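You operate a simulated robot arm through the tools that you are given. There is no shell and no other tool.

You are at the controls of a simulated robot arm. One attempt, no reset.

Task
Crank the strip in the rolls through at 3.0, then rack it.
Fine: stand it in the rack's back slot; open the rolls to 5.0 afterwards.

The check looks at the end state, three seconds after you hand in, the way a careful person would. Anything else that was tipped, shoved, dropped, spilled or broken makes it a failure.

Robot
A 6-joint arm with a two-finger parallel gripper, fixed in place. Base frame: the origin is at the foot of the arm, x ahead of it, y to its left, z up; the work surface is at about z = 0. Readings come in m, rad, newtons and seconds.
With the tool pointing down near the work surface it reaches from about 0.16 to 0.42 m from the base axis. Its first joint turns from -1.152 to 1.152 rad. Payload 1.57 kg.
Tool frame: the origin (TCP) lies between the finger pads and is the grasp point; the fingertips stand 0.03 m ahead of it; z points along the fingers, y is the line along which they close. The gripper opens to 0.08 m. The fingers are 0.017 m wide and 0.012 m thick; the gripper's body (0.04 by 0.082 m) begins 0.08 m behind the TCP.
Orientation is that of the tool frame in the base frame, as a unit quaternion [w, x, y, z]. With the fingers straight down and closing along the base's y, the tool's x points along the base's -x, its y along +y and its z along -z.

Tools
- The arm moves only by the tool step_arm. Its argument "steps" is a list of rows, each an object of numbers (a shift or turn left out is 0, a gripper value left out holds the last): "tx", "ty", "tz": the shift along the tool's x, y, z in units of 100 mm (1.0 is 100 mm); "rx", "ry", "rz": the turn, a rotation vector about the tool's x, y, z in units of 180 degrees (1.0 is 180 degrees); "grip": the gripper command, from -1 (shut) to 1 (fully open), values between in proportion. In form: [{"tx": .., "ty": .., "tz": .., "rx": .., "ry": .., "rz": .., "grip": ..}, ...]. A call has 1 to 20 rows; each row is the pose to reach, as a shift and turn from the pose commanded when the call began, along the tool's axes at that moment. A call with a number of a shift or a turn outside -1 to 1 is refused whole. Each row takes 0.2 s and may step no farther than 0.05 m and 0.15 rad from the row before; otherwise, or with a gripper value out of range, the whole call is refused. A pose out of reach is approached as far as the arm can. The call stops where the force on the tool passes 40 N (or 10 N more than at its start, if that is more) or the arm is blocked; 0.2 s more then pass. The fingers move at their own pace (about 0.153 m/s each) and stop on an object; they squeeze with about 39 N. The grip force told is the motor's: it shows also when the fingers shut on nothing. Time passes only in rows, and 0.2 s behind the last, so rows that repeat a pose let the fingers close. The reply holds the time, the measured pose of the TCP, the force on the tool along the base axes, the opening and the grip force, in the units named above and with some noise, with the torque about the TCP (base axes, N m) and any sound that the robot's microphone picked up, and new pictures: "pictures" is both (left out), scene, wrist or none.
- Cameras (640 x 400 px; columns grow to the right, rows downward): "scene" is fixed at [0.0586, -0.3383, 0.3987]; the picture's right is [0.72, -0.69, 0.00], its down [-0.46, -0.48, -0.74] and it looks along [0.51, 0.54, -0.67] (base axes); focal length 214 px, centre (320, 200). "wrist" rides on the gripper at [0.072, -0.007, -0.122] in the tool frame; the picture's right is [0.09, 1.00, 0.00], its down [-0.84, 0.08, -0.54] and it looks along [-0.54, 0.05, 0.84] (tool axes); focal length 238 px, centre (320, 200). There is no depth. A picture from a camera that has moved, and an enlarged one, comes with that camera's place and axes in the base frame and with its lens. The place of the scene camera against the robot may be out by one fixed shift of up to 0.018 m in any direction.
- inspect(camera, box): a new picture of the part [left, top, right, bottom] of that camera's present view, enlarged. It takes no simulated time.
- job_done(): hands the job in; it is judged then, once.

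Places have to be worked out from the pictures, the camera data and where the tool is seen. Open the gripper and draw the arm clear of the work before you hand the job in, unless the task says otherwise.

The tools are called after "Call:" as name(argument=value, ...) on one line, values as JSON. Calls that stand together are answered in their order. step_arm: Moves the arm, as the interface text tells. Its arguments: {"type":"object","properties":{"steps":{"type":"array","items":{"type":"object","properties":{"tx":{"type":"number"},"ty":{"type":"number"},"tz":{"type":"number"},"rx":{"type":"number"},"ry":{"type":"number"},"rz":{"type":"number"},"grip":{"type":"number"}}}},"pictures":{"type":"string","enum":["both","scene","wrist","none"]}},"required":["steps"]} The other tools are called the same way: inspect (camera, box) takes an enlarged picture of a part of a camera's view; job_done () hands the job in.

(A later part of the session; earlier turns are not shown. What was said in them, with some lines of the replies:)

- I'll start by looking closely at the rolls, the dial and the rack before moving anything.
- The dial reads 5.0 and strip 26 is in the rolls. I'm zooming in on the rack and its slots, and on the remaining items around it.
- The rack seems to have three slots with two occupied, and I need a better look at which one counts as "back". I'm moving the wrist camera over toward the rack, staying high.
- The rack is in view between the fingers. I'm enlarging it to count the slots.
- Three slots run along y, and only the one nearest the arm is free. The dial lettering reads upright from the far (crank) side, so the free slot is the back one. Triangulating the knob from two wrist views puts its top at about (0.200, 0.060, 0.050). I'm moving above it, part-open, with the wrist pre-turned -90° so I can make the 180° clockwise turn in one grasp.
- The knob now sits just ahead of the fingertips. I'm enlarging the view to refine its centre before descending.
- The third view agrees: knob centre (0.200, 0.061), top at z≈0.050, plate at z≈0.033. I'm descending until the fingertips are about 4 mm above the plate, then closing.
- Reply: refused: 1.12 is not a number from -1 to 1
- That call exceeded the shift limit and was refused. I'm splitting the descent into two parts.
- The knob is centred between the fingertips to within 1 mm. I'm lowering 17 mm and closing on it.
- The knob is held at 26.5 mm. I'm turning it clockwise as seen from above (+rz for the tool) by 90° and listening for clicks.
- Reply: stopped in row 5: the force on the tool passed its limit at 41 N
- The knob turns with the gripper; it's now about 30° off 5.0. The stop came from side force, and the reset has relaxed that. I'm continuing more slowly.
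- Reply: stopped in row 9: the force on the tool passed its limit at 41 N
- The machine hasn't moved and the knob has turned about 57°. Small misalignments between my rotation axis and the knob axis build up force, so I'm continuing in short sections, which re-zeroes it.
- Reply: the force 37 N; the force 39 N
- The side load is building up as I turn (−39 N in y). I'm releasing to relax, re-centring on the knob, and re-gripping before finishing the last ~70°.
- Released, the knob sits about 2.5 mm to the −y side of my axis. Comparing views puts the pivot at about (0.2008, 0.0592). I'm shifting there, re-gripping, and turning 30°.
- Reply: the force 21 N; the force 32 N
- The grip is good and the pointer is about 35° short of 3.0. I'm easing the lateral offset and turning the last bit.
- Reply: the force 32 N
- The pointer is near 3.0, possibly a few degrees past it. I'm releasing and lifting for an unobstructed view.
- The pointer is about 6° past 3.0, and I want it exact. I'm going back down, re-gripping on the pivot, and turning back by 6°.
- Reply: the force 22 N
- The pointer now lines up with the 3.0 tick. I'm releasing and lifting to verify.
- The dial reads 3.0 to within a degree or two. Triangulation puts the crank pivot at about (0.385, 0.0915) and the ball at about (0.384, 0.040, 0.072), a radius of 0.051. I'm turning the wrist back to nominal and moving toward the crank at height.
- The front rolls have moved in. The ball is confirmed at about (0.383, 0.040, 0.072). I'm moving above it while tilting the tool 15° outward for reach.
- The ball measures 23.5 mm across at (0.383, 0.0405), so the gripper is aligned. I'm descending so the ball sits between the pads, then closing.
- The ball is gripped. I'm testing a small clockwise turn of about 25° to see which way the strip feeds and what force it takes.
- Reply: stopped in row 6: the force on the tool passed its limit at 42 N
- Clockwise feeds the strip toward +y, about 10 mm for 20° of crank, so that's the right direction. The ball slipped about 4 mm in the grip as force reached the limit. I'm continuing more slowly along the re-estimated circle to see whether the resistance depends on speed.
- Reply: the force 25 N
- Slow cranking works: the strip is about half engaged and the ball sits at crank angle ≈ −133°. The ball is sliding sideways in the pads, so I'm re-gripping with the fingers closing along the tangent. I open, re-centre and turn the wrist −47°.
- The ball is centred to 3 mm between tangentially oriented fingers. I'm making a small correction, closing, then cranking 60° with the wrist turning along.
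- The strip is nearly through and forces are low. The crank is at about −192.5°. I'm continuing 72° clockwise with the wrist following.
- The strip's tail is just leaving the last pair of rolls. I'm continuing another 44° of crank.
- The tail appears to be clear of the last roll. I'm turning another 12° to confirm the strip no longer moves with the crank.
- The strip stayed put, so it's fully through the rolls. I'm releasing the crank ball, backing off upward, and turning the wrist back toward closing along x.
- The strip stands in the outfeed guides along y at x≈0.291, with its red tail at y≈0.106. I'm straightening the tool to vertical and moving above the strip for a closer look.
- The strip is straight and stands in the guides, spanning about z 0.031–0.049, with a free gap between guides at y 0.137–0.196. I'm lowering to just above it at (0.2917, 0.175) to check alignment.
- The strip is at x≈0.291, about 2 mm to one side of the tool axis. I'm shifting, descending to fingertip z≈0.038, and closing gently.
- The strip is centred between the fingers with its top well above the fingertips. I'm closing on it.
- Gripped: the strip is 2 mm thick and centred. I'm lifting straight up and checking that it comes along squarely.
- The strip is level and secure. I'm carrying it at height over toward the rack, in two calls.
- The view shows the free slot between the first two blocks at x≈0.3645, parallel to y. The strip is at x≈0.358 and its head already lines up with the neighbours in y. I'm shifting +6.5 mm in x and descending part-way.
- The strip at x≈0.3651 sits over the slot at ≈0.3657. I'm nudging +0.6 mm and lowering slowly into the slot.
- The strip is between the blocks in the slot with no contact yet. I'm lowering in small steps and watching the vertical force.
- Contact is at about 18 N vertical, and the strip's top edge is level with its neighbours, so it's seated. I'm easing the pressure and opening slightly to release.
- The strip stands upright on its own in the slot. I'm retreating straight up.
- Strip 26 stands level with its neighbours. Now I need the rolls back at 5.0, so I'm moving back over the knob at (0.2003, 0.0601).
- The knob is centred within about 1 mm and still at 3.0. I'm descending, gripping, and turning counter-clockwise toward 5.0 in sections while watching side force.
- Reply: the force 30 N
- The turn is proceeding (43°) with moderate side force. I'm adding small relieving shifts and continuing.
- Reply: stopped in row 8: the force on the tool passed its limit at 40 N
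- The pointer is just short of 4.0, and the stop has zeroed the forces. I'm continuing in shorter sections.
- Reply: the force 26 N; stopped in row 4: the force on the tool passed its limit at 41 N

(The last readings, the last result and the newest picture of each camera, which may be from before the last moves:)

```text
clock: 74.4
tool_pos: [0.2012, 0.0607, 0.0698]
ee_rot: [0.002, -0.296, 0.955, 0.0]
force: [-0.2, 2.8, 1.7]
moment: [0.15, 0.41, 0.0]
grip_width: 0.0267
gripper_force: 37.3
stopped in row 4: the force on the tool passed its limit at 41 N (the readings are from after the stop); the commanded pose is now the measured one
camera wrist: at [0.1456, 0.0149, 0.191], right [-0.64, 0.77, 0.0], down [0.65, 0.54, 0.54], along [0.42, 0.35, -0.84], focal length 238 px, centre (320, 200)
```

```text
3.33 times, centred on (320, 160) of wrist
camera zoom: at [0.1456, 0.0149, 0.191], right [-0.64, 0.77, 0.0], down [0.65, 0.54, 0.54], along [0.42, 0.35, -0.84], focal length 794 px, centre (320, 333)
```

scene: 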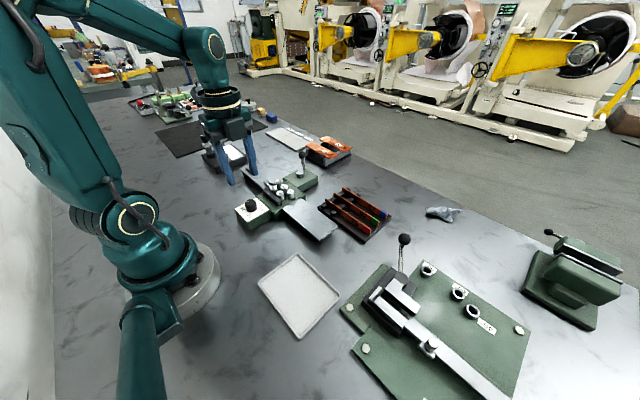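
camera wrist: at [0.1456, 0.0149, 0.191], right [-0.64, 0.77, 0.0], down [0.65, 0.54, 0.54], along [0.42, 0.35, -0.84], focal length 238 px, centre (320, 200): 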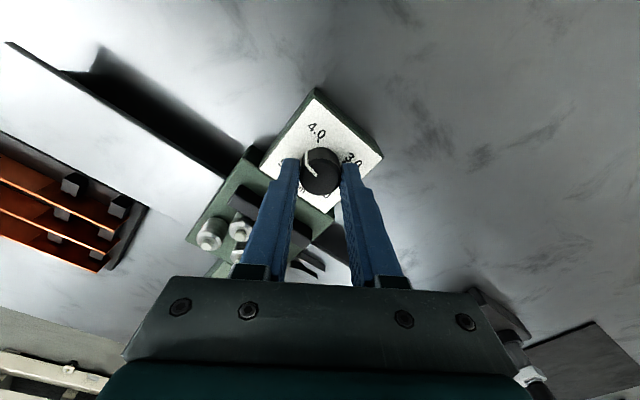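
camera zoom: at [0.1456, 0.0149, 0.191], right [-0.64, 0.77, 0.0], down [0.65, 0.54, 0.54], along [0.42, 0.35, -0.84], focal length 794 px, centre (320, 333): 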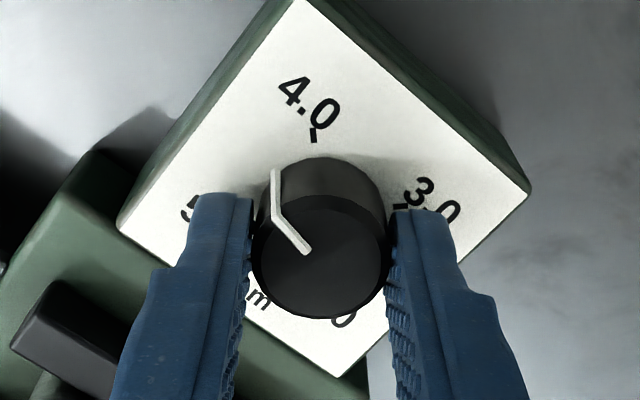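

That's about 125° turned, so 55° remain. I'm continuing.

Call:
step_arm(steps=[{"rz": -0.03}, {"rz": -0.06}, {"rz": -0.09}, {"rz": -0.12}, {"rz": -0.15}], pictures="none")

Call:
step_arm(steps=[{"rz": -0.03}, {"rz": -0.06}, {"rz": -0.09}, {"rz": -0.12}], pictures="wrist")

Call:
inspect(camera="wrist", box=[240, 100, 400, 220])

```text
clock: 75.6
tool_pos: [0.2001, 0.0621, 0.0685]
ee_rot: [0.001, -0.511, 0.86, 0.0]
force: [-20.1, 22.9, 16.2]
moment: [0.81, 0.77, -0.06]
grip_width: 0.0266
gripper_force: 37.5
```

```text
clock: 76.6
tool_pos: [0.2014, 0.0604, 0.0679]
ee_rot: [-0.001, -0.662, 0.749, 0.001]
force: [-24.1, 12.4, 15.1]
moment: [0.91, 0.6, 0.01]
grip_width: 0.0269
gripper_force: 37.8
camera wrist: at [0.1982, -0.0119, 0.191], right [-1.0, 0.03, 0.0], down [0.03, 0.84, 0.54], along [0.02, 0.54, -0.84], focal length 238 px, centre (320, 200)
```

wrist: 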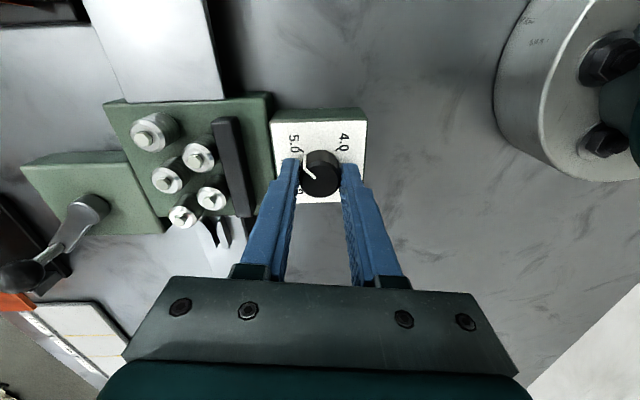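

```text
3.33 times, centred on (320, 160) of wrist
camera zoom: at [0.1982, -0.0119, 0.191], right [-1.0, 0.03, 0.0], down [0.03, 0.84, 0.54], along [0.02, 0.54, -0.84], focal length 794 px, centre (320, 333)
```

zoom: 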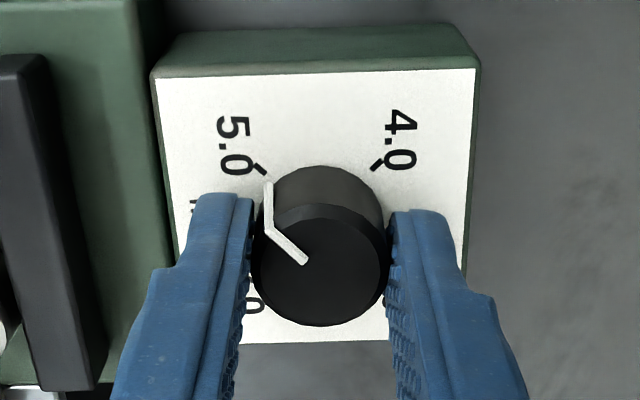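

The pointer looks aligned with the 5.0 tick. I'm releasing and lifting to verify.

Call:
step_arm(steps=[{"grip": -0.1}, {"grip": 0.1}, {"grip": 0.1, "tz": -0.2}, {"tz": -0.6}, {"tz": -1.0}, {"tz": -1.0}], pictures="wrist")

Call:
inspect(camera="wrist", box=[270, 70, 370, 150])

Call:
inspect(camera="scene", box=[220, 180, 300, 240])

```text
clock: 78.0
tool_pos: [0.2013, 0.0619, 0.17]
ee_rot: [0.001, -0.662, 0.749, -0.002]
force: [0.1, -0.4, 0.5]
moment: [-0.03, -0.03, -0.02]
grip_width: 0.044
gripper_force: 0.1
camera wrist: at [0.1989, -0.0108, 0.2913], right [-1.0, 0.03, 0.0], down [0.02, 0.84, 0.54], along [0.02, 0.54, -0.84], focal length 238 px, centre (320, 200)
```

wrist: 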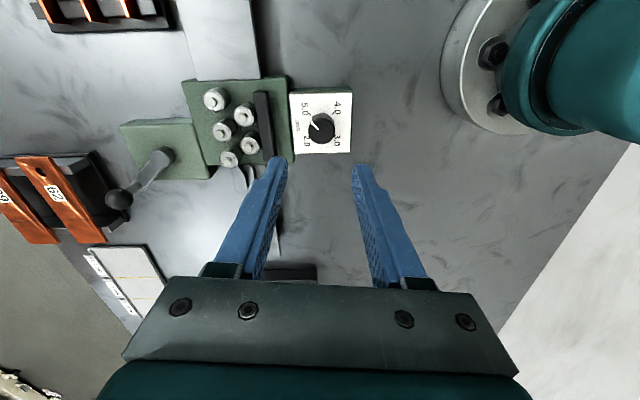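

```text
5.00 times, centred on (320, 110) of wrist
camera zoom: at [0.1989, -0.0108, 0.2913], right [-1.0, 0.03, 0.0], down [0.02, 0.84, 0.54], along [0.02, 0.54, -0.84], focal length 1192 px, centre (320, 650)
```

zoom: 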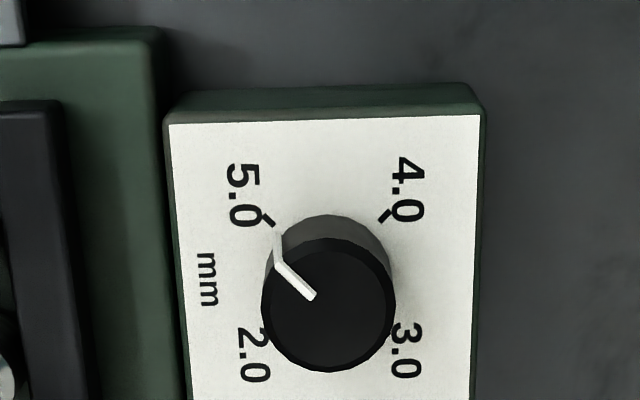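

```text
6.67 times, centred on (260, 210) of scene
camera zoom: at [0.0586, -0.3383, 0.3987], right [0.72, -0.69, 0.0], down [-0.46, -0.48, -0.74], along [0.51, 0.54, -0.67], focal length 1430 px, centre (720, 133)
```

zoom: 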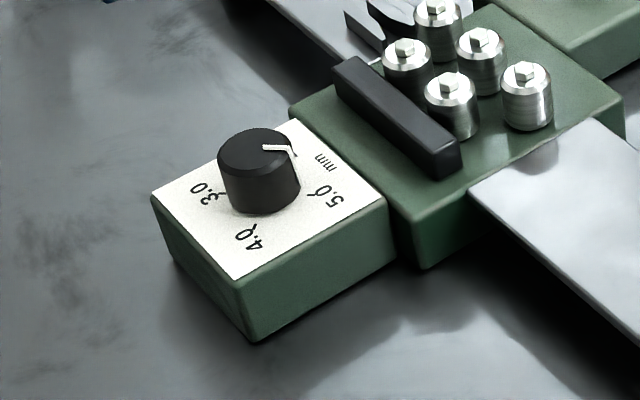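

The pointer reads 5.0. For an exact comparison with the starting state I'm taking the same enlarged scene view as at the start, plus the rack again.

Call:
inspect(camera="scene", box=[230, 160, 330, 230])

Call:
inspect(camera="scene", box=[312, 180, 400, 245])

Call:
inspect(camera="scene", box=[180, 100, 360, 180])

```text
5.71 times, centred on (280, 195) of scene
camera zoom: at [0.0586, -0.3383, 0.3987], right [0.72, -0.69, 0.0], down [-0.46, -0.48, -0.74], along [0.51, 0.54, -0.67], focal length 1226 px, centre (549, 229)
```

zoom: 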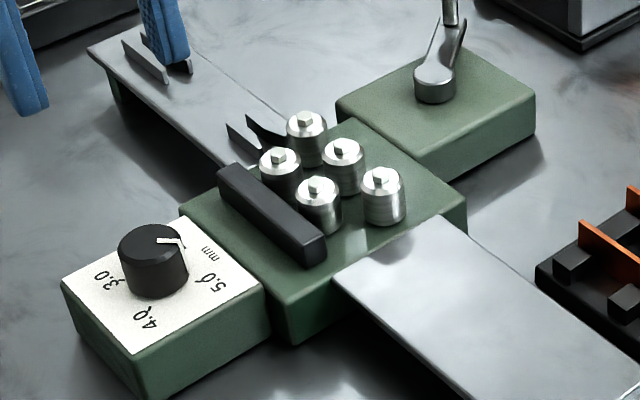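

```text
6.15 times, centred on (356, 212) of scene
camera zoom: at [0.0586, -0.3383, 0.3987], right [0.72, -0.69, 0.0], down [-0.46, -0.48, -0.74], along [0.51, 0.54, -0.67], focal length 1320 px, centre (98, 123)
```

zoom: 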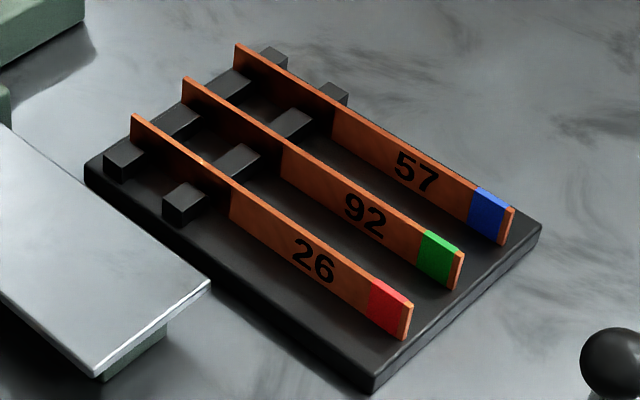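

```text
3.56 times, centred on (270, 140) of scene
camera zoom: at [0.0586, -0.3383, 0.3987], right [0.72, -0.69, 0.0], down [-0.46, -0.48, -0.74], along [0.51, 0.54, -0.67], focal length 763 px, centre (498, 413)
```

zoom: 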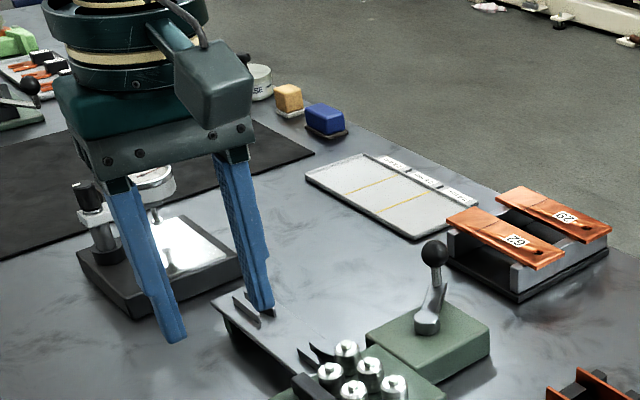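

The pointer, the rolls and everything around match the starting view, and strip 26 stands in the back slot. I'm opening the gripper and drawing the arm up clear.

Call:
step_arm(steps=[{"tz": -0.3, "grip": 0.5}, {"tz": -0.6}, {"tz": -0.9}, {"tz": -1.0, "grip": 1.0}, {"tz": -1.0, "grip": 1.0}])

Call:
inspect(camera="wrist", box=[270, 60, 370, 160])

```text
clock: 79.2
tool_pos: [0.2016, 0.0598, 0.2706]
ee_rot: [0.002, -0.663, 0.749, -0.002]
force: [-0.7, -0.1, 0.1]
moment: [0.02, -0.04, 0.01]
grip_width: 0.0799
gripper_force: 0.0
camera wrist: at [0.1985, -0.0117, 0.392], right [-1.0, 0.03, 0.0], down [0.02, 0.84, 0.54], along [0.02, 0.54, -0.84], focal length 238 px, centre (320, 200)
```

scene: 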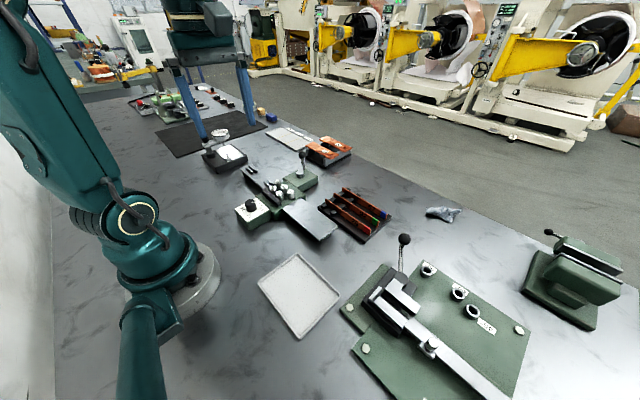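
wrist: 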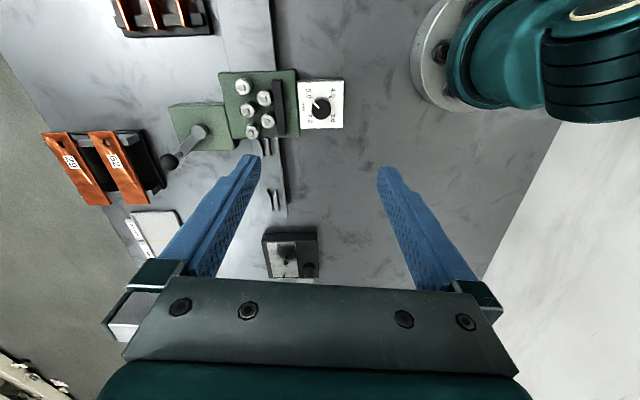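

```text
4.00 times, centred on (320, 110) of wrist
camera zoom: at [0.1985, -0.0117, 0.392], right [-1.0, 0.03, 0.0], down [0.02, 0.84, 0.54], along [0.02, 0.54, -0.84], focal length 953 px, centre (320, 560)
```

zoom: 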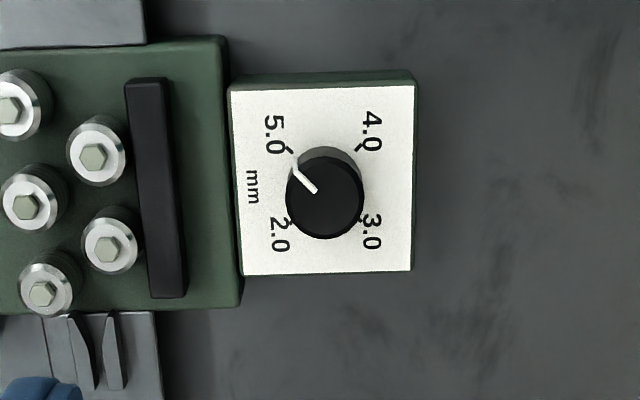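

Everything is in place: strip 26 is rolled and standing in the rack's back slot, the dial points at 5.0, nothing else was moved, and the arm is clear with the gripper open. I'm handing in.

Call:
job_done()

```text
The job is handed in.
```

I cranked strip 26 through the rolls with the dial at 3.0 and stood it in the rack's back slot. I then opened the rolls to 5.0 and handed the job in; no result has come back yet.

- **Dial:** I first turned about 6° past 3.0 and corrected it before cranking. By eye, both final settings were within a degree or two of their marks.
- **Rolling:** The strip fed cleanly and came out straight in the outfeed guides. A further 12° of crank no longer moved it, so it was fully through.
- **Back slot:** I took this as the slot nearest the arm. It was the only empty one, since strips 92 and 57 filled the other two. It is also the rear slot when viewed from the crank side, where the dial lettering reads upright.
- **Everything else:** In the last pictures nothing else looked moved or tipped. The crank handle rests at a different angle than at the start. The arm is raised clear with the gripper open.
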